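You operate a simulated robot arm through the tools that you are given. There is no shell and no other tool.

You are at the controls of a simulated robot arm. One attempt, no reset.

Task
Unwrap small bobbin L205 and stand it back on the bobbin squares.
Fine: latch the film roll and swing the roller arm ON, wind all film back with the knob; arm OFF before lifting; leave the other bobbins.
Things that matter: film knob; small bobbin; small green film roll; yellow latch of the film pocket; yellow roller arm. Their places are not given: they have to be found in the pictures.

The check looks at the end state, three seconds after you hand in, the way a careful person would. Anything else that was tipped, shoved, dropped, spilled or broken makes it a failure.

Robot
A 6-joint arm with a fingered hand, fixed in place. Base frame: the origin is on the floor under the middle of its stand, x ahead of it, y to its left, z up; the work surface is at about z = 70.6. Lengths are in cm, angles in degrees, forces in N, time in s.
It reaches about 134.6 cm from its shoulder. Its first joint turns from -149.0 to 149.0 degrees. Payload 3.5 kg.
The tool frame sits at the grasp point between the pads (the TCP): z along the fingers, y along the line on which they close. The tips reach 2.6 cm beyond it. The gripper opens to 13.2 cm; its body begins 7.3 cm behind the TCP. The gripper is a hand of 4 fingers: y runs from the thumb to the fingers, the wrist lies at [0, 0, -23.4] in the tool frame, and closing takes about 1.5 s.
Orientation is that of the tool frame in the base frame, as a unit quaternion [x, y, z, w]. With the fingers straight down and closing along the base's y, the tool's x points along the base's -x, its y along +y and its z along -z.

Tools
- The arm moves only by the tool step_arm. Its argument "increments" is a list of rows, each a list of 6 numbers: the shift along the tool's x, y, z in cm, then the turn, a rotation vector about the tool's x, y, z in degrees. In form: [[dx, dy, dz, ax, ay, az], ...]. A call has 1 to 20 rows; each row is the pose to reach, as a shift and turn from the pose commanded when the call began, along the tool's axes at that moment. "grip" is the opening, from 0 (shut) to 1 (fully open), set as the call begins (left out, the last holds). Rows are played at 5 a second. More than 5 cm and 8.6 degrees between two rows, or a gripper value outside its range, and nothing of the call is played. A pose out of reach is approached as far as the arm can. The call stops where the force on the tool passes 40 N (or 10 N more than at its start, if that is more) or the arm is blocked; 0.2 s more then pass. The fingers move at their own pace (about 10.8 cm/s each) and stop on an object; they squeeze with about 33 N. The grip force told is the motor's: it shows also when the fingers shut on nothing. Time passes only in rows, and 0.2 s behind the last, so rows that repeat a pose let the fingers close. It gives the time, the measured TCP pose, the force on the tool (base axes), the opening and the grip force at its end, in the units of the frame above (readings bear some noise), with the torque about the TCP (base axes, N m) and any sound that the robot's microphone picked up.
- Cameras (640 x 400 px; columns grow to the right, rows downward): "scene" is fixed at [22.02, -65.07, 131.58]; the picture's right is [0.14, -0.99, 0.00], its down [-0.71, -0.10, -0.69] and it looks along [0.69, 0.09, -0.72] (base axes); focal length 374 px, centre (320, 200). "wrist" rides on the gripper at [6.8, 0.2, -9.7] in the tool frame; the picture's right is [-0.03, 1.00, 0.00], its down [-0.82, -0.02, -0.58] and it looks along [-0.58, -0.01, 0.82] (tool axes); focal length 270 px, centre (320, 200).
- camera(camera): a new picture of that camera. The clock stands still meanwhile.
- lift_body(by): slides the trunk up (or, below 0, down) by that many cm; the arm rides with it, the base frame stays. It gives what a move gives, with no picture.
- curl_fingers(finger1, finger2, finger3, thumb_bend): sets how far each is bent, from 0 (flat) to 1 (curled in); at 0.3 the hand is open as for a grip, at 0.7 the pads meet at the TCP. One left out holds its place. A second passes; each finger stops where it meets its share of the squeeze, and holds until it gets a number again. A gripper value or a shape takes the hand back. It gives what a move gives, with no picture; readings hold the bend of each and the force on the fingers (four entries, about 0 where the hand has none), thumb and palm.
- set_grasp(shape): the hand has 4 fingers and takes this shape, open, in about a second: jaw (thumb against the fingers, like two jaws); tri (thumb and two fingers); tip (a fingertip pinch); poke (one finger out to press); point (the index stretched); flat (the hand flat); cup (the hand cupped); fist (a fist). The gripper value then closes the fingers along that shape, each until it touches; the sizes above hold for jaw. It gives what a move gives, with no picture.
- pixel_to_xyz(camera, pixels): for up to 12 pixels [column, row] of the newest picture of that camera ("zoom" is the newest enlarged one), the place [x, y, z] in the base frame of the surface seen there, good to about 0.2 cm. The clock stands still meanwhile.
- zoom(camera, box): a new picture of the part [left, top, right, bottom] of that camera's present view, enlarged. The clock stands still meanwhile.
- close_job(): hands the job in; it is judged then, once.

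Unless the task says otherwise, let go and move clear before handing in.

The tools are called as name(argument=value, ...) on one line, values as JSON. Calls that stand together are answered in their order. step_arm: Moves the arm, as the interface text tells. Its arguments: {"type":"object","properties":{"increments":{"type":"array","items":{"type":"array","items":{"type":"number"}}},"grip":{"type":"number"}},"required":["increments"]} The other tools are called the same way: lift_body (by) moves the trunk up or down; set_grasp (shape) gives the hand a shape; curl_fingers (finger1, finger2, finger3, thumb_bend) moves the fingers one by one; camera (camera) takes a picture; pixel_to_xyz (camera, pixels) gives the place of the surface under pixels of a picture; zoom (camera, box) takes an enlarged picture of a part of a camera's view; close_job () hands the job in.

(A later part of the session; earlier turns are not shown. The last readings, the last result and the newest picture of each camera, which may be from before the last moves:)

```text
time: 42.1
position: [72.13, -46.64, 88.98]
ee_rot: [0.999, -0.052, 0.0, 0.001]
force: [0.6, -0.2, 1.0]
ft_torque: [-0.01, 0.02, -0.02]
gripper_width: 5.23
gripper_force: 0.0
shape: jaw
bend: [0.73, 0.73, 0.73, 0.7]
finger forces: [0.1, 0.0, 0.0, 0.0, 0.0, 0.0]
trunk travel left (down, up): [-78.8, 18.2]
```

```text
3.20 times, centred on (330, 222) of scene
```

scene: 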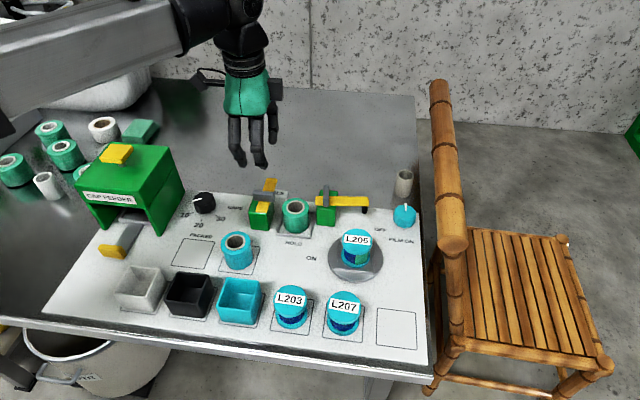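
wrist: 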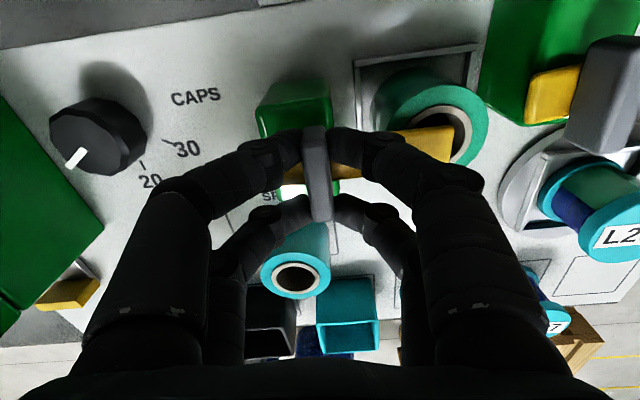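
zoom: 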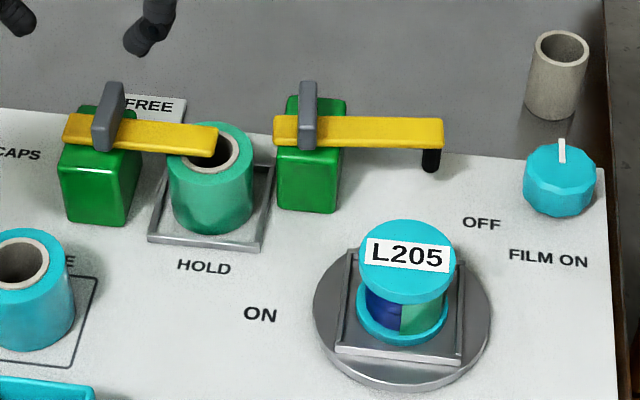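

The latch is on the roll (zoom (200,140)). Next I move over the roller arm's handle (74.35, −59.2) with ψ≈173° to match its 7° tilt.

step_arm(increments=[[0.7, 2.45, 0, 0, 0, -2.6], [1.4, 4.9, 0, 0, 0, -5.2], [2.1, 7.35, 0, 0, 0, -7.8], [2.85, 9.8, 0, 0, 0, -10.4], [3.55, 12.25, 0, 0, 0, -13], [3.55, 12.25, 0, 0, 0, -13]], grip=0.4)

camera(camera="wrist")

camera(camera="scene")

```text
time: 43.5
position: [74.44, -59.32, 88.95]
ee_rot: [0.998, 0.062, -0.001, 0.001]
force: [-0.4, 0.2, -0.2]
ft_torque: [0.02, -0.01, -0.02]
gripper_width: 5.24
gripper_force: 0.1
shape: jaw
bend: [0.73, 0.73, 0.73, 0.7]
finger forces: [0.0, 0.0, 0.0, 0.0, 0.1, 0.0]
trunk travel left (down, up): [-78.8, 18.2]
```

```text
taken
```

wrist: 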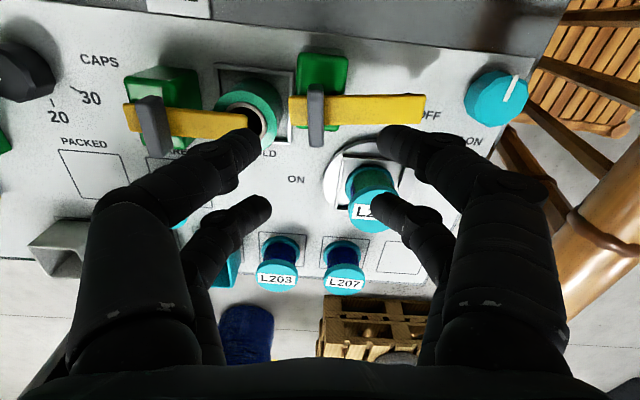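

```text
taken
```

scene: 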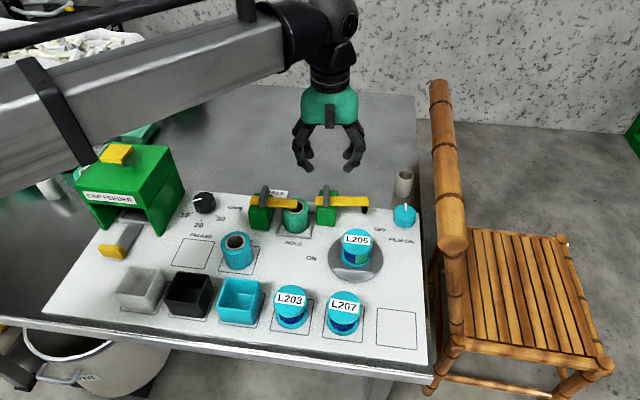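

Over the arm handle at (74.4, −59.3). Before going lower, I check the forearm's position relative to the cap feeder (top 87.5) since it rides down with the trunk.

pixel_to_xyz(camera="scene", pixels=[[40, 180], [100, 145], [200, 110], [270, 75], [60, 80], [150, 50], [250, 25], [45, 100], [85, 165], [330, 75], [290, 40]])

```text
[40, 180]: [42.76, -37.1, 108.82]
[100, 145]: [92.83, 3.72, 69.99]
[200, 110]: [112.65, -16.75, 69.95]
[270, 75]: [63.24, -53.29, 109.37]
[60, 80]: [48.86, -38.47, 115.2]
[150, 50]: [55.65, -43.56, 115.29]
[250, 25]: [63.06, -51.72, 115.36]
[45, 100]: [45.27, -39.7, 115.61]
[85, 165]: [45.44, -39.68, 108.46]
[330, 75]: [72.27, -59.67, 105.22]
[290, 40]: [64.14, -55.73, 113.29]
```

The forearm underside is about TCP+19.5 cm, so it clears the feeder even at knob height. Lowering the trunk 9 cm to the arm handle.

lift_body(by=-9)

camera(camera="wrist")

zoom(camera="scene", box=[250, 130, 410, 230])

```text
time: 44.8
position: [74.48, -59.38, 79.91]
ee_rot: [0.998, 0.062, 0.0, 0.0]
force: [-1.3, 0.1, -0.4]
ft_torque: [0.0, -0.02, -0.02]
gripper_width: 5.25
gripper_force: 0.1
shape: jaw
bend: [0.73, 0.73, 0.73, 0.7]
finger forces: [0.1, 0.0, 0.0, 0.0, 0.1, 0.0]
trunk travel left (down, up): [-69.8, 27.2]
```

```text
taken
```

wrist: 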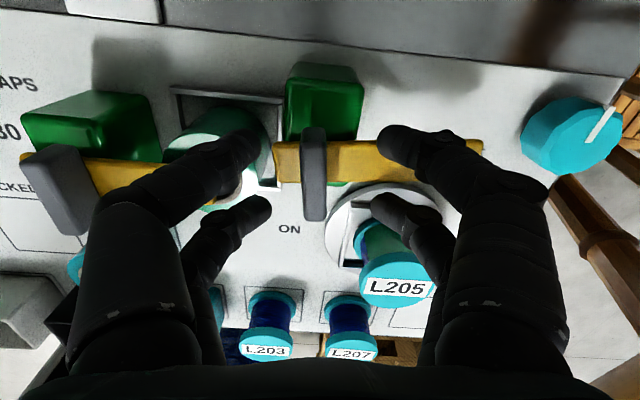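

```text
4.00 times, centred on (330, 180) of scene
```

zoom: 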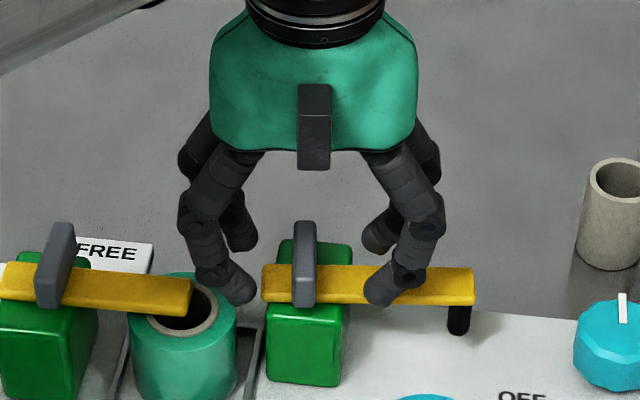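

The fingertips flank the arm's grey handle symmetrically (zoom 235 and 380 vs handle 305). Closing.

step_arm(increments=[[0, 0, 0, 0, 0, 0], [0, 0, 0, 0, 0, 0], [0, 0, 0, 0, 0, 0], [0, 0, 0, 0, 0, 0], [0, 0, 0, 0, 0, 0], [0, 0, 0, 0, 0, 0]], grip=0.0)

step_arm(increments=[[0, 0, 0, 0, 0, 5], [0, 0, 0, 0, 0, 10], [0, 0, 0, 0, 0, 15], [0, 0, 0, 0, 0, 20]])

zoom(camera="scene", box=[230, 130, 430, 285])

```text
time: 46.1
position: [74.53, -59.32, 79.8]
ee_rot: [0.998, 0.062, -0.001, 0.0]
force: [-2.5, 2.0, -7.8]
ft_torque: [0.01, -0.02, 0.0]
gripper_width: 0.82
gripper_force: 33.0
shape: jaw
bend: [0.71, 0.7, 0.72, 0.7]
finger forces: [28.7, 28.8, 29.5, 0.0, 30.0, 0.0]
trunk travel left (down, up): [-69.8, 27.2]
```

```text
time: 47.1
position: [74.49, -59.28, 79.92]
ee_rot: [0.994, -0.113, -0.003, 0.0]
force: [-11.1, 5.8, -11.6]
ft_torque: [0.11, 0.13, 0.04]
gripper_width: 0.81
gripper_force: 32.3
shape: jaw
bend: [0.7, 0.7, 0.72, 0.7]
finger forces: [28.5, 28.7, 29.1, 0.1, 30.5, 0.0]
trunk travel left (down, up): [-69.8, 27.2]
```

```text
2.58 times, centred on (330, 208) of scene
```

zoom: 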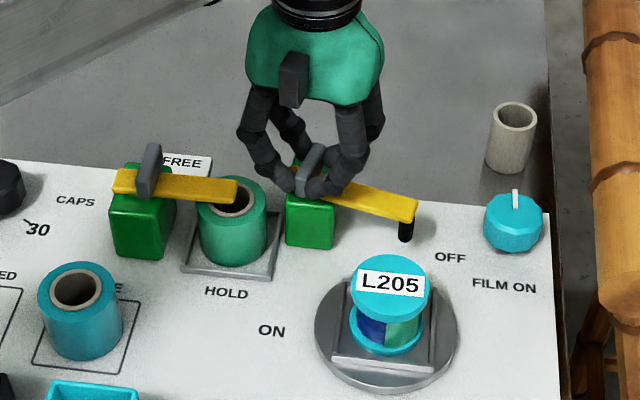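

The roller arm swings with the hand; lateral force ~12 N. I continue clockwise with a small −0.15 cm shift to relieve it, 30° at a time.

step_arm(increments=[[-0.08, -0.03, 0, 0, 0, 5], [-0.15, -0.06, 0, 0, 0, 10], [-0.17, -0.06, 0, 0, 0, 15], [-0.17, -0.06, 0, 0, 0, 20], [-0.17, -0.06, 0, 0, 0, 25], [-0.17, -0.06, 0, 0, 0, 30]])

zoom(camera="scene", box=[230, 130, 430, 285])

```text
time: 48.5
position: [74.26, -59.08, 79.7]
ee_rot: [0.931, -0.366, -0.001, 0.001]
force: [-7.8, 6.2, -9.9]
ft_torque: [0.13, 0.13, 0.04]
gripper_width: 0.8
gripper_force: 32.7
shape: jaw
bend: [0.7, 0.7, 0.72, 0.7]
finger forces: [29.4, 29.6, 28.8, 0.0, 29.6, 0.0]
trunk travel left (down, up): [-69.8, 27.2]
```

```text
2.58 times, centred on (330, 208) of scene
```

zoom: 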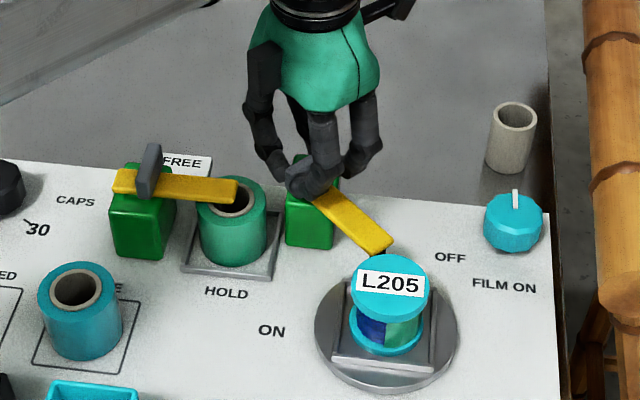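

The arm tip is now beside the bobbin (zoom (385,245)); I continue in finer steps and watch forces.

step_arm(increments=[[0, 0, 0, 0, 0, 3], [0, 0, 0, 0, 0, 6], [0, 0, 0, 0, 0, 9], [0, 0, 0, 0, 0, 12], [0, 0, 0, 0, 0, 15]])

zoom(camera="scene", box=[270, 160, 400, 285])

```text
time: 49.8
position: [74.39, -59.06, 79.96]
ee_rot: [0.875, -0.484, -0.002, 0.0]
force: [-10.8, 14.0, -11.9]
ft_torque: [0.18, 0.19, 0.55]
gripper_width: 0.79
gripper_force: 33.2
shape: jaw
bend: [0.71, 0.7, 0.72, 0.7]
finger forces: [27.1, 36.4, 27.1, 0.0, 36.3, 0.0]
trunk travel left (down, up): [-69.8, 27.2]
```

```text
3.20 times, centred on (335, 222) of scene
```

zoom: 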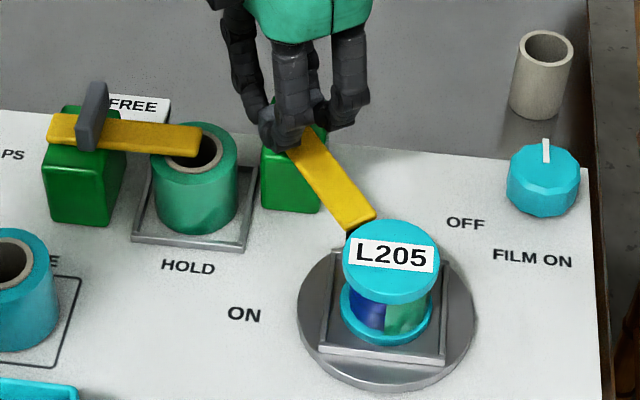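

Torque about z rose to 0.55 N·m after ~65° of swing, so it's either at the ON stop or touching the bobbin. I'll look closely.

camera(camera="wrist")

zoom(camera="scene", box=[325, 200, 389, 240])

pixel_to_xyz(camera="zoom", pixels=[[250, 170], [200, 185], [270, 190], [180, 230], [175, 260], [300, 250], [400, 260], [320, 300], [220, 260], [180, 200]])

```text
taken
```

wrist: 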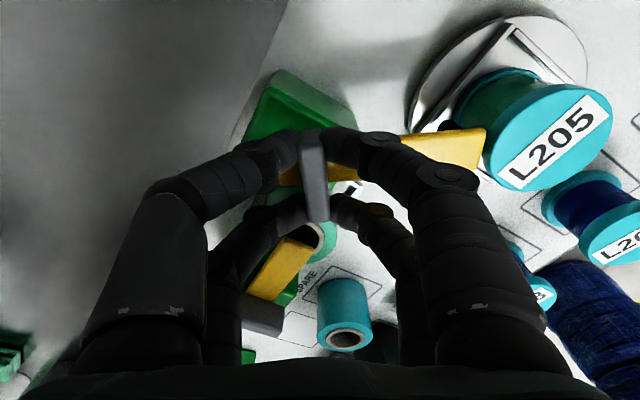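

```text
10.00 times, centred on (357, 220) of scene
```

zoom: 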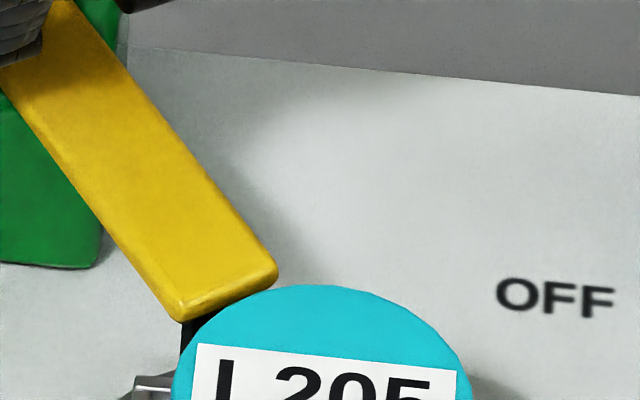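

```text
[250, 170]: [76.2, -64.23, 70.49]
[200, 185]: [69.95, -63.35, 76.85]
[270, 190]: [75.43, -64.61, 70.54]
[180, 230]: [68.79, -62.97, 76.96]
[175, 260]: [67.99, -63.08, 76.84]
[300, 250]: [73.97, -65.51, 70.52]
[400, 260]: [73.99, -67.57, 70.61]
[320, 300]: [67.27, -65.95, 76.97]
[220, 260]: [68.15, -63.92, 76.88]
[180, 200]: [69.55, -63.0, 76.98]
```

The bar tip stops just short of the bobbin flange. I'll zoom the wrist view around the roller to see if anything touches.

zoom(camera="wrist", box=[380, 20, 620, 200])

pixel_to_xyz(camera="zoom", pixels=[[185, 270], [275, 290], [170, 265], [250, 340], [300, 260], [420, 200], [230, 180], [60, 300], [150, 300], [350, 160]])

```text
2.22 times, centred on (500, 110) of wrist
```

zoom: 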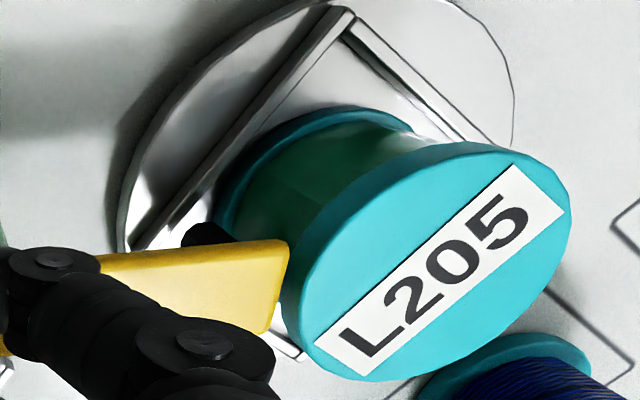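

```text
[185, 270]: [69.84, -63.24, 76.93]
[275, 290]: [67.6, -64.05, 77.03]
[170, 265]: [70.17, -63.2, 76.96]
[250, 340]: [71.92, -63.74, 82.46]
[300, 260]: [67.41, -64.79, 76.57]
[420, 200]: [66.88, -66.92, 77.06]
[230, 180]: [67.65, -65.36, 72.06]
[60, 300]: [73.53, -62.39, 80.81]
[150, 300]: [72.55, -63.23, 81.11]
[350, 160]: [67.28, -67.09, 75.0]
```

No contact is visible: bar end ≈0.6 cm from the flange. I'll add 4° more to see if torque climbs without bar motion (an end stop).

step_arm(increments=[[0, 0, 0, 0, 0, 2], [0, 0, 0, 0, 0, 4], [0, 0, 0, 0, 0, 4]])

zoom(camera="scene", box=[325, 200, 389, 240])

```text
time: 50.5
position: [74.38, -59.09, 80.01]
ee_rot: [0.857, -0.514, -0.002, 0.001]
force: [-8.1, 14.6, -11.5]
ft_torque: [0.23, 0.15, 0.8]
gripper_width: 0.81
gripper_force: 32.7
shape: jaw
bend: [0.71, 0.69, 0.72, 0.7]
finger forces: [25.7, 38.9, 27.2, 0.1, 39.0, 0.0]
trunk travel left (down, up): [-69.8, 27.2]
```

```text
10.00 times, centred on (357, 220) of scene
```

zoom: 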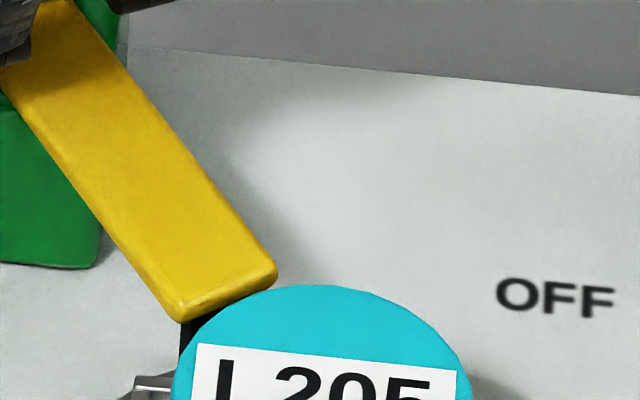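

The bar did not move while torque rose to 0.8, so this is the ON end stop and the bobbin is undisturbed. Releasing and rising.

step_arm(increments=[[0, 0, 0, 0, 0, -3], [0, 0, 0, 0, 0, -5], [0, 0, 0, 0, 0, -5]])

step_arm(increments=[[0, 0, 0, 0, 0, 0], [0, 0, 0, 0, 0, 0], [0, 0, 0, 0, 0, 0], [0, 0, 0, 0, 0, 0], [0, 0, 0, 0, 0, 0]], grip=0.4)

lift_body(by=9)

zoom(camera="scene", box=[230, 160, 430, 285])

camera(camera="wrist")

```text
time: 51.4
position: [74.24, -59.14, 79.97]
ee_rot: [0.879, -0.476, -0.001, 0.001]
force: [-7.7, 14.6, -10.6]
ft_torque: [0.24, 0.14, 0.05]
gripper_width: 0.78
gripper_force: 33.3
shape: jaw
bend: [0.7, 0.7, 0.72, 0.7]
finger forces: [30.7, 30.4, 32.8, 0.0, 31.0, 0.1]
trunk travel left (down, up): [-69.8, 27.2]
```

```text
time: 52.5
position: [74.36, -59.17, 79.93]
ee_rot: [0.879, -0.477, -0.001, 0.001]
force: [-0.5, -0.2, -0.2]
ft_torque: [-0.02, -0.03, 0.0]
gripper_width: 5.23
gripper_force: 0.1
shape: jaw
bend: [0.73, 0.73, 0.73, 0.7]
finger forces: [0.1, 0.0, 0.0, 0.1, 0.1, 0.0]
trunk travel left (down, up): [-69.8, 27.2]
```

```text
time: 53.8
position: [74.27, -59.12, 88.97]
ee_rot: [0.879, -0.477, -0.001, 0.001]
force: [0.1, -0.3, 0.9]
ft_torque: [-0.02, 0.03, 0.0]
gripper_width: 5.26
gripper_force: 0.1
shape: jaw
bend: [0.73, 0.73, 0.73, 0.7]
finger forces: [0.1, 0.0, 0.0, 0.0, 0.0, 0.0]
trunk travel left (down, up): [-78.8, 18.2]
```

```text
3.20 times, centred on (330, 222) of scene
```

zoom: 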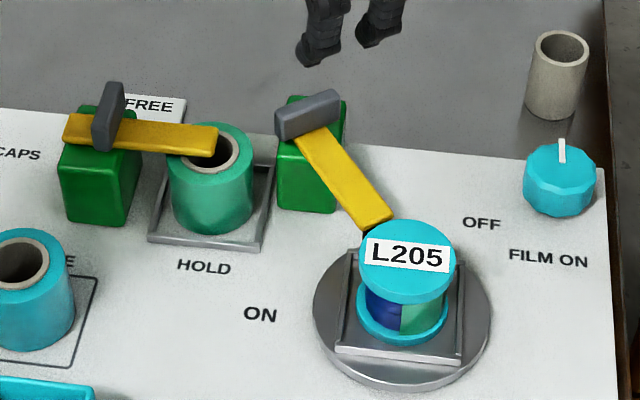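

```text
taken
```

wrist: 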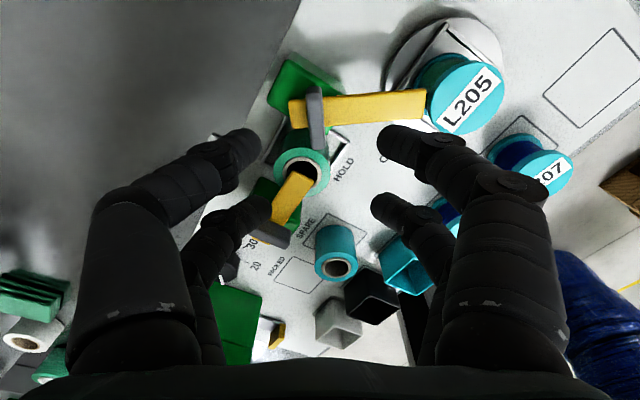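

The arm now points at the bobbin (ON). Next, the knob: I zoom and measure its rim to find the centre.

zoom(camera="scene", box=[384, 195, 424, 230])

pixel_to_xyz(camera="zoom", pixels=[[280, 200], [180, 180], [420, 190], [300, 260], [200, 220], [400, 230], [300, 100], [300, 300], [180, 240], [440, 240], [300, 340], [250, 120]])

```text
11.43 times, centred on (404, 212) of scene
```

zoom: 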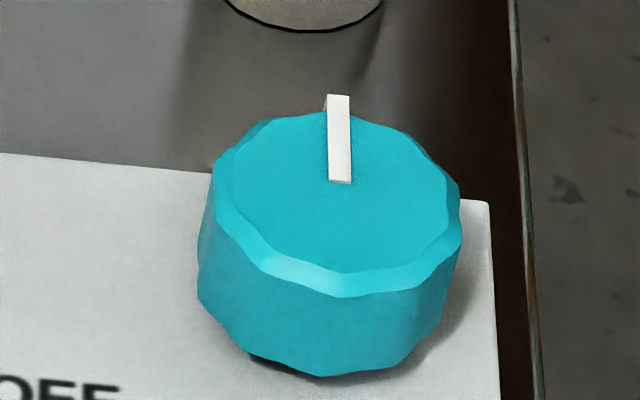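

```text
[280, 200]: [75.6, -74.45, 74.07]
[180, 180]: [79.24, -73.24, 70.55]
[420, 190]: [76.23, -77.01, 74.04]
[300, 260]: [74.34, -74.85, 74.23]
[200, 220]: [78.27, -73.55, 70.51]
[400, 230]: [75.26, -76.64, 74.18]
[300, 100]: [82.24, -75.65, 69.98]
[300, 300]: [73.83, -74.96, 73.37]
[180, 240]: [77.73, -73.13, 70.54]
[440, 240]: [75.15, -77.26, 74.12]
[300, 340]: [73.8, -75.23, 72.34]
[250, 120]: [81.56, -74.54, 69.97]
```

Knob centre is about (75.95, −75.55), radius ≈2.2, z 70.6–74.2, pointer toward +x. I check the bamboo chair's distance before going there.

camera(camera="scene")

pixel_to_xyz(camera="scene", pixels=[[452, 240], [440, 90], [450, 180], [435, 150], [430, 170], [404, 176], [396, 190], [437, 245], [445, 140]])

```text
taken
```

scene: 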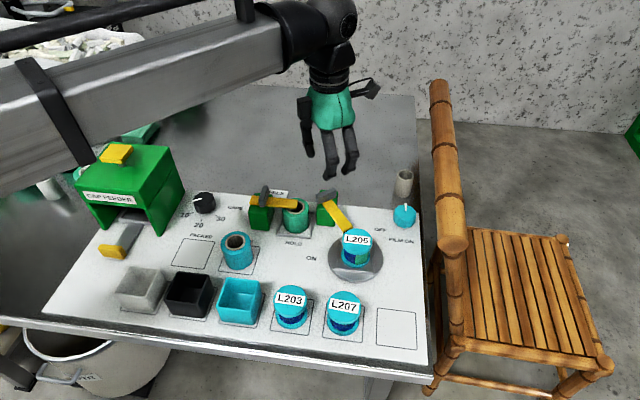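

```text
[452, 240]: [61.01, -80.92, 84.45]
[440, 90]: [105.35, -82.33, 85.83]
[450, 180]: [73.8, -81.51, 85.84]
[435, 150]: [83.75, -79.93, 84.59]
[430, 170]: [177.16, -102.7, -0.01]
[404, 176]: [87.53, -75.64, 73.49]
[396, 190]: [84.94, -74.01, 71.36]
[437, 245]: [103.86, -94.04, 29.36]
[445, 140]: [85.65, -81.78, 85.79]
```

The chair's top rail runs along y≈−79.9…−83 at z≈82–86, only ~4.3 cm from the knob axis at palm height. I need the hand's outline, so I'll zoom on the hand and measure it.

zoom(camera="scene", box=[270, 60, 398, 190])

pixel_to_xyz(camera="zoom", pixels=[[110, 140], [130, 150], [115, 230], [130, 200], [170, 240], [250, 300], [320, 200], [350, 200], [330, 110], [390, 70], [410, 60], [250, 100]])

```text
3.08 times, centred on (334, 125) of scene
```

zoom: 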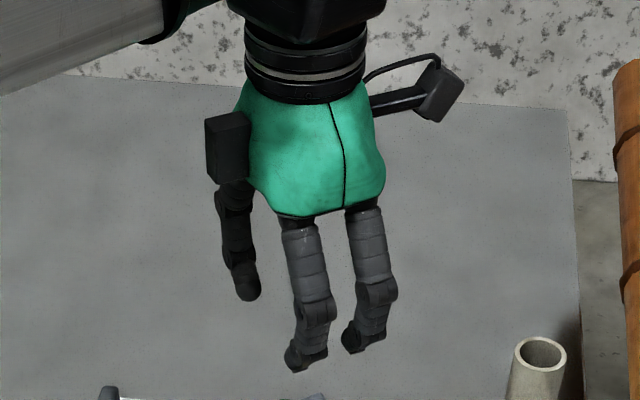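

```text
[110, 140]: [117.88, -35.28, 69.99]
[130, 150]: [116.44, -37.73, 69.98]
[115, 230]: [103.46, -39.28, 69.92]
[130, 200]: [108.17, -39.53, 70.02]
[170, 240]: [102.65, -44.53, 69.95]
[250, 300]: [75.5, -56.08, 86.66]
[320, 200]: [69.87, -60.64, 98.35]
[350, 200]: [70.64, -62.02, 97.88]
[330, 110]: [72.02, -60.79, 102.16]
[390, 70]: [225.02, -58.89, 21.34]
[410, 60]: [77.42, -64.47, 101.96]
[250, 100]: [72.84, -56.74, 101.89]
```

I'll measure the palm edges, the box on the left (225,145) and the camera box (440,95) on this zoom.

pixel_to_xyz(camera="zoom", pixels=[[212, 125], [240, 120], [215, 170], [240, 175], [262, 185], [382, 175], [375, 130], [440, 80], [455, 85], [435, 115], [345, 205], [270, 205]])

```text
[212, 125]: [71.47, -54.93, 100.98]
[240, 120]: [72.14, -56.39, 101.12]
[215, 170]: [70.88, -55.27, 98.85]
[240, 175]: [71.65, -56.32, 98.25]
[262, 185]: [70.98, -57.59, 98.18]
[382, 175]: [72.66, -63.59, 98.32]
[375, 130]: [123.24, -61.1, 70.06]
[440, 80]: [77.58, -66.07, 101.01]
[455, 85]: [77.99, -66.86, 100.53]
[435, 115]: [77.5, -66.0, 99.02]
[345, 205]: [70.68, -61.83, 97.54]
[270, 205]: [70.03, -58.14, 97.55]
```

Hand outline: palm ±4.5 (tool y) × ±3.1 (tool x), a box reaching tool x −5.1, camera to +8.5. To stay clear of the rail, I'll grip the knob with only the outer finger pair at ψ≈90° (TCP at y≈−73.7). First move there at z≈89 with the hand open to ~7.5 cm.

step_arm(increments=[[0.69, 0.34, 0, 0, 0, -7.7], [1.38, 0.69, 0, 0, 0, -15.5], [2.07, 1.03, 0, 0, 0, -23.2], [2.76, 1.38, 0, 0, 0, -31], [3.45, 1.72, 0, 0, 0, -38.7], [4.14, 2.07, 0, 0, 0, -46.4], [4.83, 2.41, 0, 0, 0, -54.2], [5.52, 2.75, 0, 0, 0, -61.9], [6.2, 3.1, 0, 0, 0, -69.6], [6.9, 3.44, 0, 0, 0, -77.4], [7.58, 3.79, 0, 0, 0, -85.1], [8.27, 4.13, 0, 0, 0, -92.8], [8.96, 4.47, 0, 0, 0, -100.6], [9.65, 4.82, 0, 0, 0, -108.3], [10.34, 5.16, 0, 0, 0, -116], [11.03, 5.51, 0, 0, 0, -123.8], [11.72, 5.85, 0, 0, 0, -131.5], [12.4, 6.2, 0, 0, 0, -139.2], [13.1, 6.54, 0, 0, 0, -147], [13.1, 6.54, 0, 0, 0, -147]], grip=0.57)

camera(camera="wrist")

camera(camera="scene")

```text
time: 58.0
position: [75.95, -73.81, 88.97]
ee_rot: [0.706, 0.708, -0.002, 0.0]
force: [1.0, -0.3, -0.3]
ft_torque: [0.01, -0.01, -0.01]
gripper_width: 7.45
gripper_force: 0.0
shape: jaw
bend: [0.72, 0.72, 0.72, 0.7]
finger forces: [0.0, 0.0, 0.0, 0.0, 0.1, 0.1]
trunk travel left (down, up): [-78.8, 18.2]
```

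```text
taken
```

wrist: 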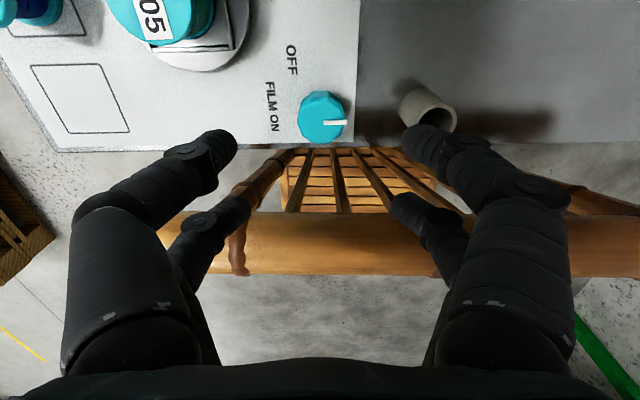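

```text
taken
```

scene: 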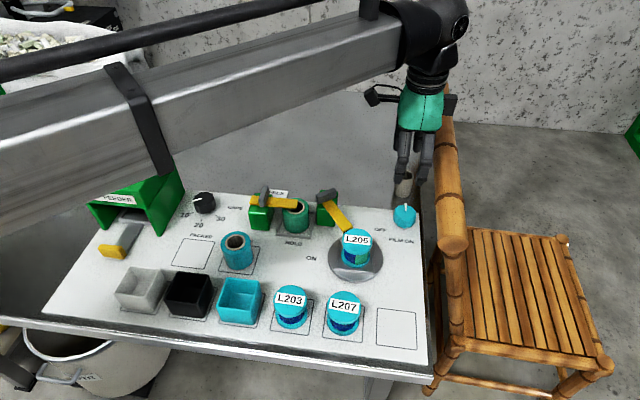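

The wrist camera sees the knob at (322,117) and the tube at (425,110), ≥2.5 cm from my fingers. I'll refine the knob centre from this view.

zoom(camera="wrist", box=[280, 85, 376, 145])

pixel_to_xyz(camera="zoom", pixels=[[150, 200], [200, 100], [300, 60], [400, 100], [430, 180], [420, 280], [300, 350], [180, 300], [290, 230], [330, 255], [440, 255], [280, 50]])

```text
6.67 times, centred on (328, 115) of wrist
```

zoom: 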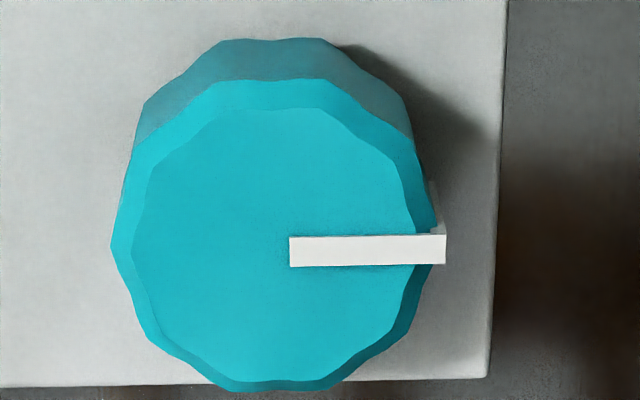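

```text
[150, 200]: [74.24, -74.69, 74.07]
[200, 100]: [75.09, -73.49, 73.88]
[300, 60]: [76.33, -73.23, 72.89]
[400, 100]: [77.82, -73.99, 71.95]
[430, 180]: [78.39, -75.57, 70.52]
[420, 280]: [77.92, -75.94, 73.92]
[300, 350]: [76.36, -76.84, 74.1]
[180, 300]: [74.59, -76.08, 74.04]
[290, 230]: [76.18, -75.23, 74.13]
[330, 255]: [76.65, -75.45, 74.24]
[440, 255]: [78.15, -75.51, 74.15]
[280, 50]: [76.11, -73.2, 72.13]
```

Knob centre refined to (75.94, −75.42), radius ≈2.15. I shift TCP to y≈−73.52 so the outer pair lines up with the knob diameter, then lower the trunk in stages.

step_arm(increments=[[0.15, 0, 0, 0, 0, 0], [0.29, 0, 0, 0, 0, 0], [0.29, 0, 0, 0, 0, 0]])

lift_body(by=-8)

camera(camera="scene")

camera(camera="wrist")

```text
time: 58.8
position: [75.91, -73.42, 89.01]
ee_rot: [0.707, 0.708, -0.001, 0.0]
force: [0.4, 0.1, -0.6]
ft_torque: [0.01, -0.01, -0.03]
gripper_width: 7.47
gripper_force: 0.1
shape: jaw
bend: [0.72, 0.72, 0.72, 0.7]
finger forces: [0.1, 0.0, 0.0, 0.0, 0.1, 0.0]
trunk travel left (down, up): [-78.8, 18.2]
```

```text
time: 60.0
position: [75.99, -73.49, 80.87]
ee_rot: [0.707, 0.707, -0.001, 0.001]
force: [0.9, -0.3, 0.5]
ft_torque: [0.02, -0.03, 0.01]
gripper_width: 7.48
gripper_force: 0.0
shape: jaw
bend: [0.72, 0.72, 0.72, 0.7]
finger forces: [0.0, 0.0, 0.0, 0.1, 0.0, 0.0]
trunk travel left (down, up): [-70.8, 26.2]
```

```text
taken
```

scene: 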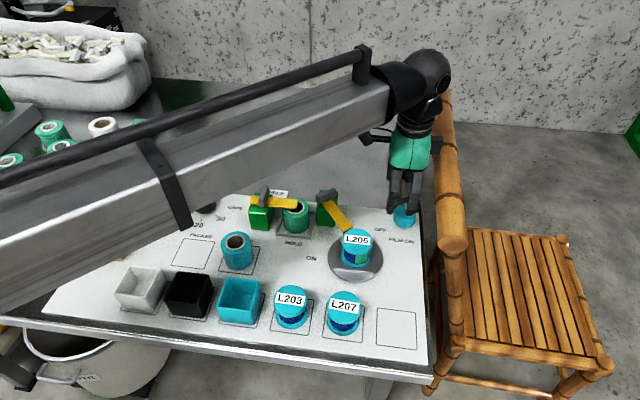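

```text
taken
```

wrist: 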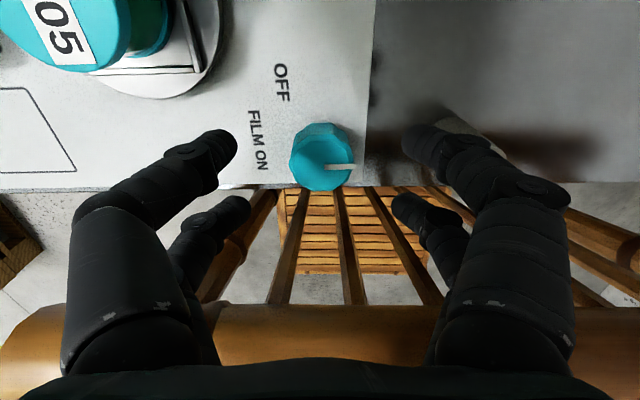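

The descent is clean so far. In the scene the side box (436,145) still sits above the rail; I lower 4 cm more and check the gap.

lift_body(by=-4)

zoom(camera="scene", box=[360, 100, 488, 230])

pixel_to_xyz(camera="zoom", pixels=[[340, 170], [345, 210], [365, 230], [375, 170], [330, 190]])

```text
time: 60.8
position: [75.94, -73.5, 76.91]
ee_rot: [0.706, 0.708, -0.002, 0.0]
force: [-0.1, 0.2, 0.5]
ft_torque: [0.0, -0.02, -0.03]
gripper_width: 7.47
gripper_force: 0.0
shape: jaw
bend: [0.72, 0.72, 0.72, 0.7]
finger forces: [0.0, 0.0, 0.1, 0.0, 0.1, 0.1]
trunk travel left (down, up): [-66.8, 30.2]
```

```text
3.08 times, centred on (424, 165) of scene
```

zoom: 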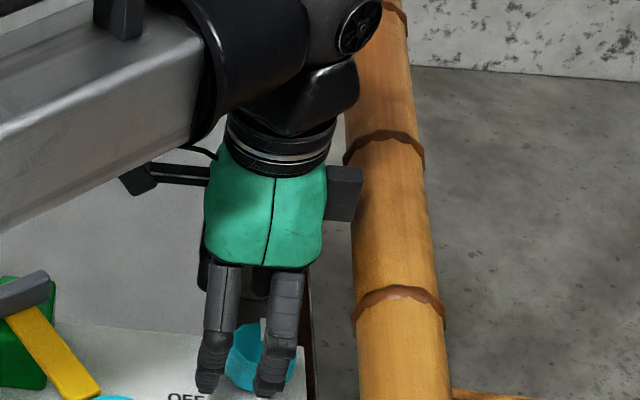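

```text
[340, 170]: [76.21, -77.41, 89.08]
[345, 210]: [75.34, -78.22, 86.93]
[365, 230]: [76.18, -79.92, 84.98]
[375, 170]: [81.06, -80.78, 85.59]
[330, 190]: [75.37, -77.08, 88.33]
```

The box edge is at y≈−78.6 and the rail's near side at −79.9, so there's ~1.2 cm gap. Lowering the last 2.9 cm to knob height.

lift_body(by=-2.9)

camera(camera="wrist")

zoom(camera="scene", box=[360, 120, 488, 230])

```text
time: 61.5
position: [75.95, -73.4, 74.09]
ee_rot: [0.707, 0.707, -0.001, 0.0]
force: [-0.4, 0.5, 0.6]
ft_torque: [-0.02, -0.03, -0.02]
gripper_width: 7.46
gripper_force: 0.1
shape: jaw
bend: [0.72, 0.72, 0.72, 0.7]
finger forces: [0.0, 0.1, 0.0, 0.0, 0.1, 0.0]
trunk travel left (down, up): [-63.9, 33.1]
```

```text
taken
```

wrist: 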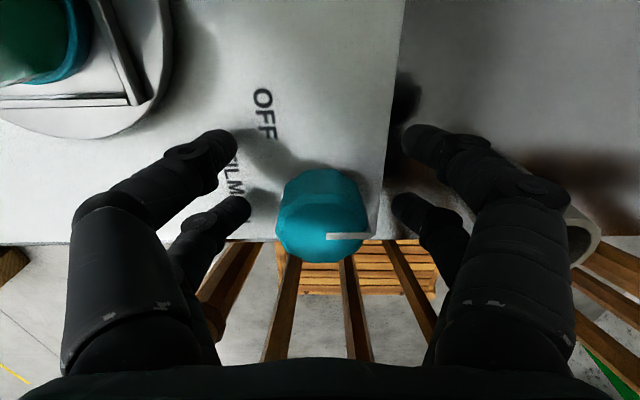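

```text
3.64 times, centred on (424, 175) of scene
```

zoom: 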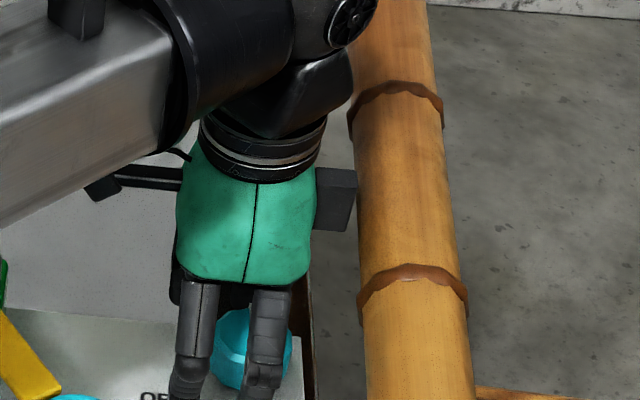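

The outer pair's tips (240,205) and (400,205) straddle the knob at its mid-line. Closing on the knob.

step_arm(increments=[[0, 0, 0, 0, 0, 0], [0, 0, 0, 0, 0, 0], [0, 0, 0, 0, 0, 0], [0, 0, 0, 0, 0, 0], [0, 0, 0, 0, 0, 0], [0, 0, 0, 0, 0, 0], [0, 0, 0, 0, 0, 0]], grip=0.0)

camera(camera="wrist")

```text
time: 63.1
position: [75.95, -73.45, 74.0]
ee_rot: [0.706, 0.708, -0.002, -0.001]
force: [0.6, 0.3, -3.2]
ft_torque: [0.07, 0.02, -0.01]
gripper_width: 0.32
gripper_force: 32.8
shape: jaw
bend: [0.61, 0.74, 0.74, 0.7]
finger forces: [0.1, 29.0, 29.4, 0.0, 0.0, 0.1]
trunk travel left (down, up): [-63.9, 33.1]
```

```text
taken
```

wrist: 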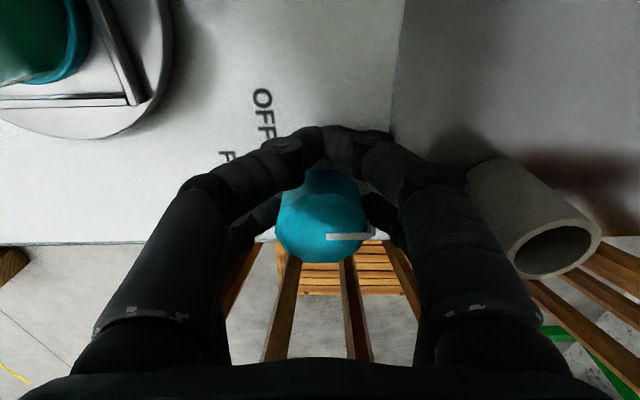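

The outer pair (fingers 2 and 3, ≈29 N) holds the knob. I make a test turn of 15° clockwise about the knob axis and compare the bobbin's film.

step_arm(increments=[[-0.007, 0.17, 0, 0, 0, 5], [-0.03, 0.339, 0, 0, 0, 10], [-0.066, 0.505, 0, 0, 0, 15], [-0.066, 0.505, 0, 0, 0, 15]])

zoom(camera="scene", box=[270, 180, 430, 285])

camera(camera="wrist")

```text
time: 64.1
position: [76.59, -73.53, 74.04]
ee_rot: [0.793, 0.609, -0.002, 0.0]
force: [-3.0, 2.7, -3.5]
ft_torque: [0.11, 0.02, -0.02]
gripper_width: 0.31
gripper_force: 33.2
shape: jaw
bend: [0.61, 0.74, 0.74, 0.7]
finger forces: [0.1, 28.5, 31.8, 0.0, 0.0, 0.0]
trunk travel left (down, up): [-63.9, 33.1]
```

```text
3.81 times, centred on (350, 232) of scene
```

zoom: 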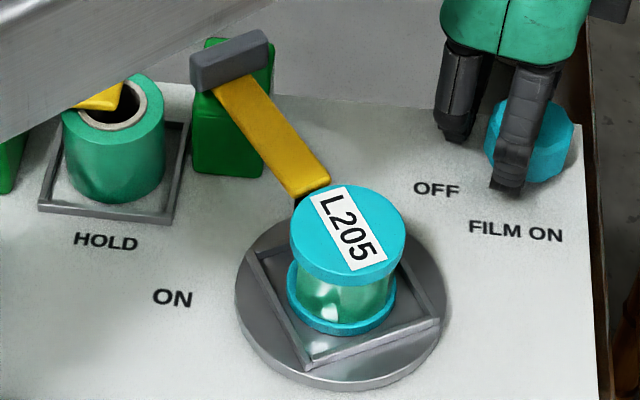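

```text
taken
```

wrist: 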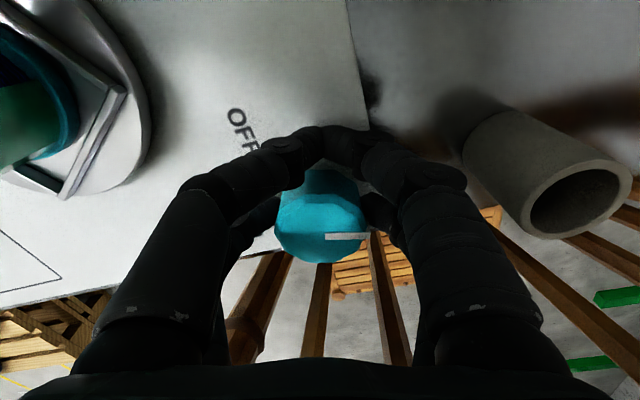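

A 15° knob turn rotated the turntable ~60° clockwise; the visible side of the bobbin is now all green. I need to see whether film is being added or removed, so I look at it from the wrist camera too.

zoom(camera="wrist", box=[0, 0, 160, 220])

zoom(camera="scene", box=[325, 220, 389, 285])

```text
1.82 times, centred on (80, 110) of wrist
```

zoom: 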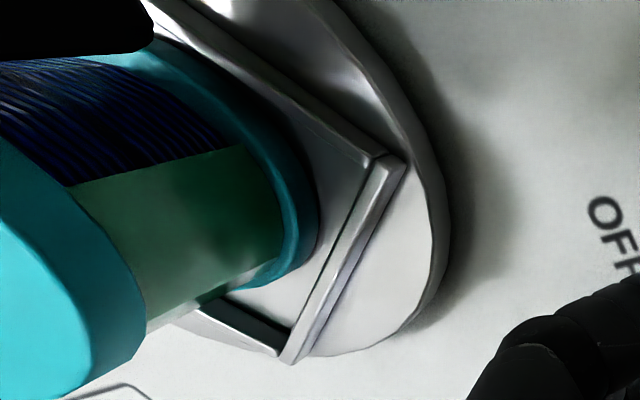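

```text
6.15 times, centred on (357, 252) of scene
```

zoom: 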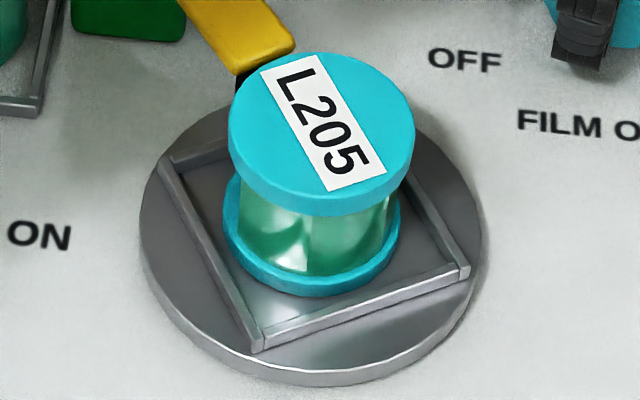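

From the wrist, blue thread shows on the +x/+y side with a film edge near +x. I'll zoom tightly on the bobbin's left side in the scene to see where the other film edge went.

zoom(camera="scene", box=[345, 240, 377, 270])

```text
13.33 times, centred on (361, 255) of scene
```

zoom: 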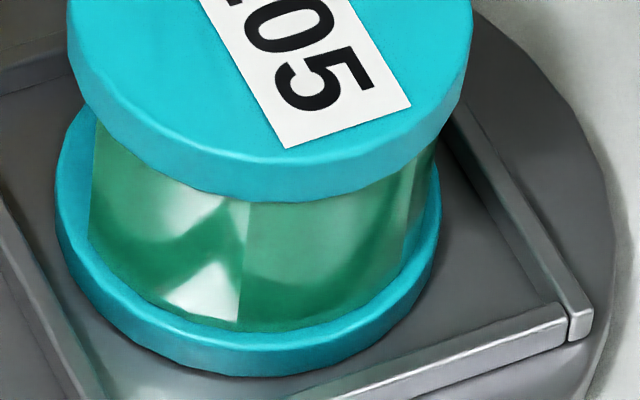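

The left part that should have shown blue after the turn is green, so clockwise seems to add film. I turn counter-clockwise: back through the start to −35°.

step_arm(increments=[[-0.007, -0.17, 0, 0, 0, -5], [-0.03, -0.339, 0, 0, 0, -10], [-0.066, -0.505, 0, 0, 0, -15], [-0.118, -0.667, 0, 0, 0, -20], [-0.183, -0.824, 0, 0, 0, -25], [-0.261, -0.975, 0, 0, 0, -30], [-0.261, -0.975, 0, 0, 0, -30]])

zoom(camera="scene", box=[325, 220, 389, 285])

zoom(camera="wrist", box=[0, 0, 160, 220])

```text
time: 65.7
position: [75.4, -73.57, 73.98]
ee_rot: [0.607, 0.794, -0.001, 0.0]
force: [-2.0, 4.9, -4.3]
ft_torque: [0.12, 0.06, -0.02]
gripper_width: 0.33
gripper_force: 32.9
shape: jaw
bend: [0.61, 0.74, 0.74, 0.7]
finger forces: [0.0, 30.0, 30.7, 0.0, 0.0, 0.1]
trunk travel left (down, up): [-63.9, 33.1]
```

```text
6.15 times, centred on (357, 252) of scene
```

zoom: 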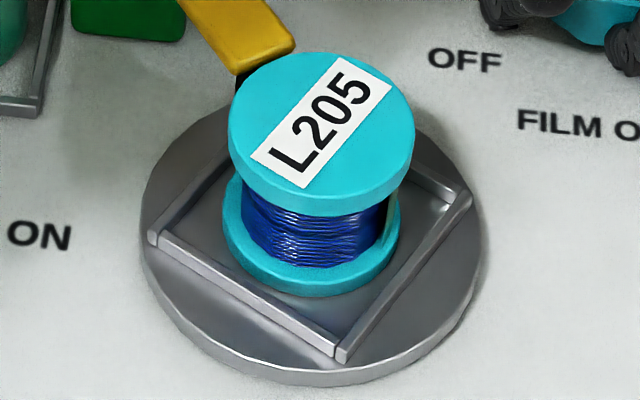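

```text
1.82 times, centred on (80, 110) of wrist
```

zoom: 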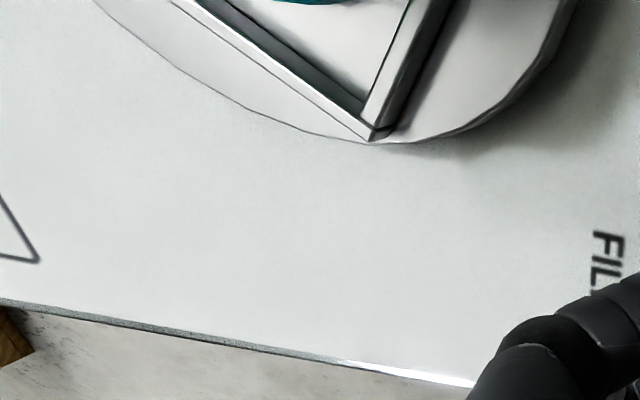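

Counter-clockwise exposes more blue thread: this is the unwinding direction. I continue CCW another 25° (to ψ≈50°).

step_arm(increments=[[-0.007, -0.17, 0, 0, 0, -5], [-0.03, -0.339, 0, 0, 0, -10], [-0.066, -0.505, 0, 0, 0, -15], [-0.118, -0.667, 0, 0, 0, -20], [-0.183, -0.824, 0, 0, 0, -25], [-0.183, -0.824, 0, 0, 0, -25]])

zoom(camera="scene", box=[325, 220, 389, 285])

zoom(camera="scene", box=[360, 120, 488, 230])

camera(camera="wrist")

```text
time: 67.1
position: [74.58, -73.95, 74.03]
ee_rot: [0.421, 0.907, 0.0, -0.001]
force: [-0.9, 1.2, -3.3]
ft_torque: [0.01, 0.06, 0.0]
gripper_width: 0.31
gripper_force: 32.6
shape: jaw
bend: [0.61, 0.74, 0.74, 0.7]
finger forces: [0.0, 30.1, 30.6, 0.1, 0.0, 0.0]
trunk travel left (down, up): [-63.9, 33.1]
```

```text
6.15 times, centred on (357, 252) of scene
```

zoom: 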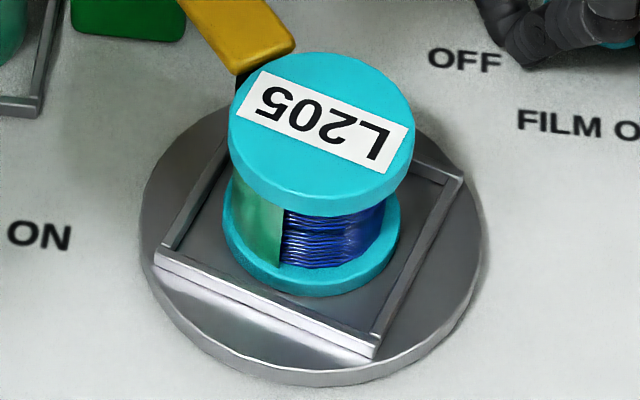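

```text
3.64 times, centred on (424, 175) of scene
```

zoom: 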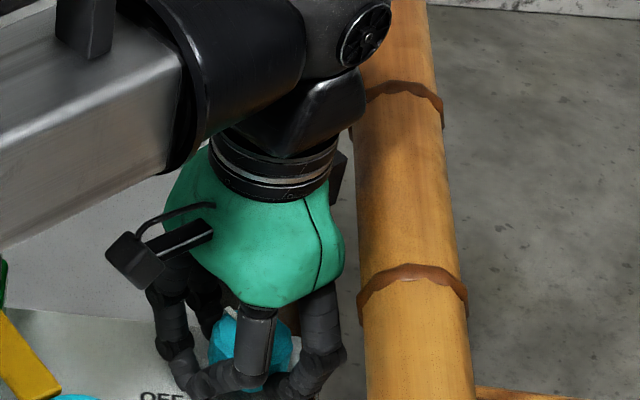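

```text
taken
```

wrist: 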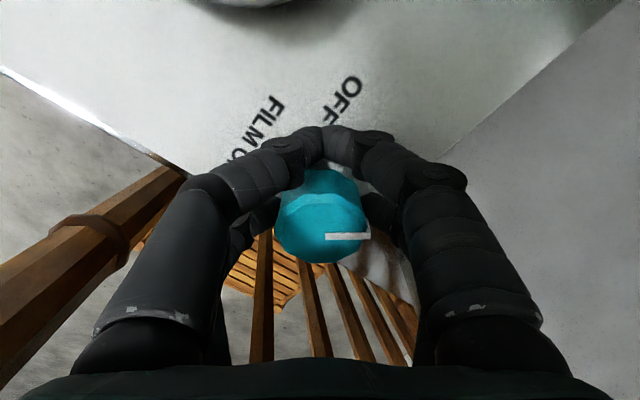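

Knob now at net −40°, and blue keeps growing while the green arc shrinks. Before opening the hand here I check the knuckle's clearance to the chair back.

pixel_to_xyz(camera="zoom", pixels=[[345, 345], [340, 310], [335, 260], [342, 240], [340, 180], [360, 300], [355, 230]])

pixel_to_xyz(camera="wrist", pixels=[[100, 220], [150, 180], [60, 260], [265, 250], [305, 260], [340, 280], [375, 290], [260, 330]])

```text
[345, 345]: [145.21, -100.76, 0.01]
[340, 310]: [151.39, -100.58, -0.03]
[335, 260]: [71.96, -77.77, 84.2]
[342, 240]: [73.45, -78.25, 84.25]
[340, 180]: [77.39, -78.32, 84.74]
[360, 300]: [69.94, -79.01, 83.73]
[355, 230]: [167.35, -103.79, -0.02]
```

```text
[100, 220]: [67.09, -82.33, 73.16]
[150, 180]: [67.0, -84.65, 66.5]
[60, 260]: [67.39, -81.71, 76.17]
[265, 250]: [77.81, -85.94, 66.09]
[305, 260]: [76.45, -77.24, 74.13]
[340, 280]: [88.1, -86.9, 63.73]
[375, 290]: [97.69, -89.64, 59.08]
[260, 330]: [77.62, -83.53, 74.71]
```

Palm-to-rail gap is ~1.5 cm and the slats lean away, so opening to ~5.7 cm here is fine. I open slightly, then rotate back clockwise 80° around the knob axis without touching it.

step_arm(increments=[[0, 0, 0, 0, 0, 0], [0, 0, 0, 0, 0, 0], [0, 0, 0, 0, 0, 0], [0, 0, 0, 0, 0, 0]], grip=0.44)

step_arm(increments=[[-0.019, 0.271, 0, 0, 0, 8], [-0.0755, 0.5375, 0, 0, 0, 16], [-0.1686, 0.793, 0, 0, 0, 24], [-0.296, 1.033, 0, 0, 0, 32], [-0.456, 1.253, 0, 0, 0, 40], [-0.645, 1.449, 0, 0, 0, 48], [-0.86, 1.617, 0, 0, 0, 56], [-1.095, 1.753, 0, 0, 0, 64], [-1.347, 1.855, 0, 0, 0, 72], [-1.611, 1.92, 0, 0, 0, 80], [-1.611, 1.92, 0, 0, 0, 80]])

camera(camera="wrist")

zoom(camera="scene", box=[330, 120, 490, 285])

```text
time: 68.1
position: [74.83, -73.88, 74.01]
ee_rot: [0.422, 0.907, -0.001, 0.0]
force: [0.3, -0.2, 0.1]
ft_torque: [-0.01, -0.02, 0.02]
gripper_width: 5.72
gripper_force: 0.1
shape: jaw
bend: [0.73, 0.73, 0.73, 0.7]
finger forces: [0.0, 0.0, 0.1, 0.0, 0.1, 0.0]
trunk travel left (down, up): [-63.9, 33.1]
```

```text
time: 70.5
position: [77.3, -73.95, 73.99]
ee_rot: [0.906, 0.423, -0.001, 0.001]
force: [0.2, 0.4, -0.2]
ft_torque: [0.03, 0.04, 0.01]
gripper_width: 5.75
gripper_force: 0.1
shape: jaw
bend: [0.73, 0.73, 0.73, 0.7]
finger forces: [0.0, 0.0, 0.0, 0.1, 0.0, 0.0]
trunk travel left (down, up): [-63.9, 33.1]
```

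```text
taken
```

wrist: 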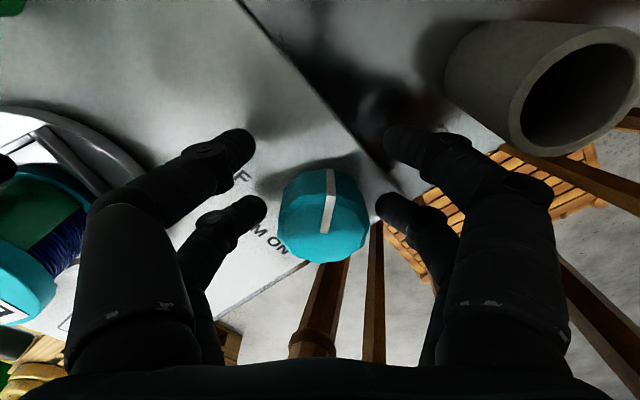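

```text
2.42 times, centred on (410, 202) of scene
```

zoom: 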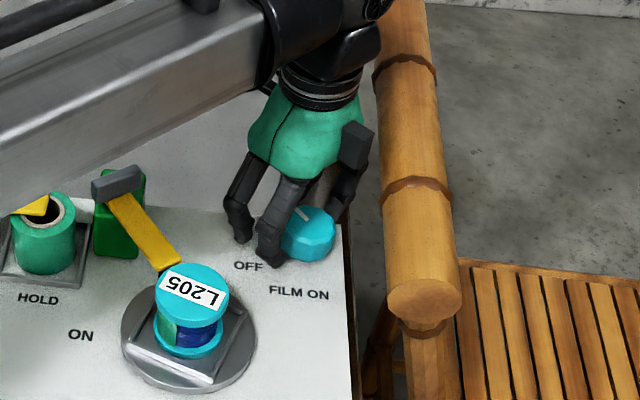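

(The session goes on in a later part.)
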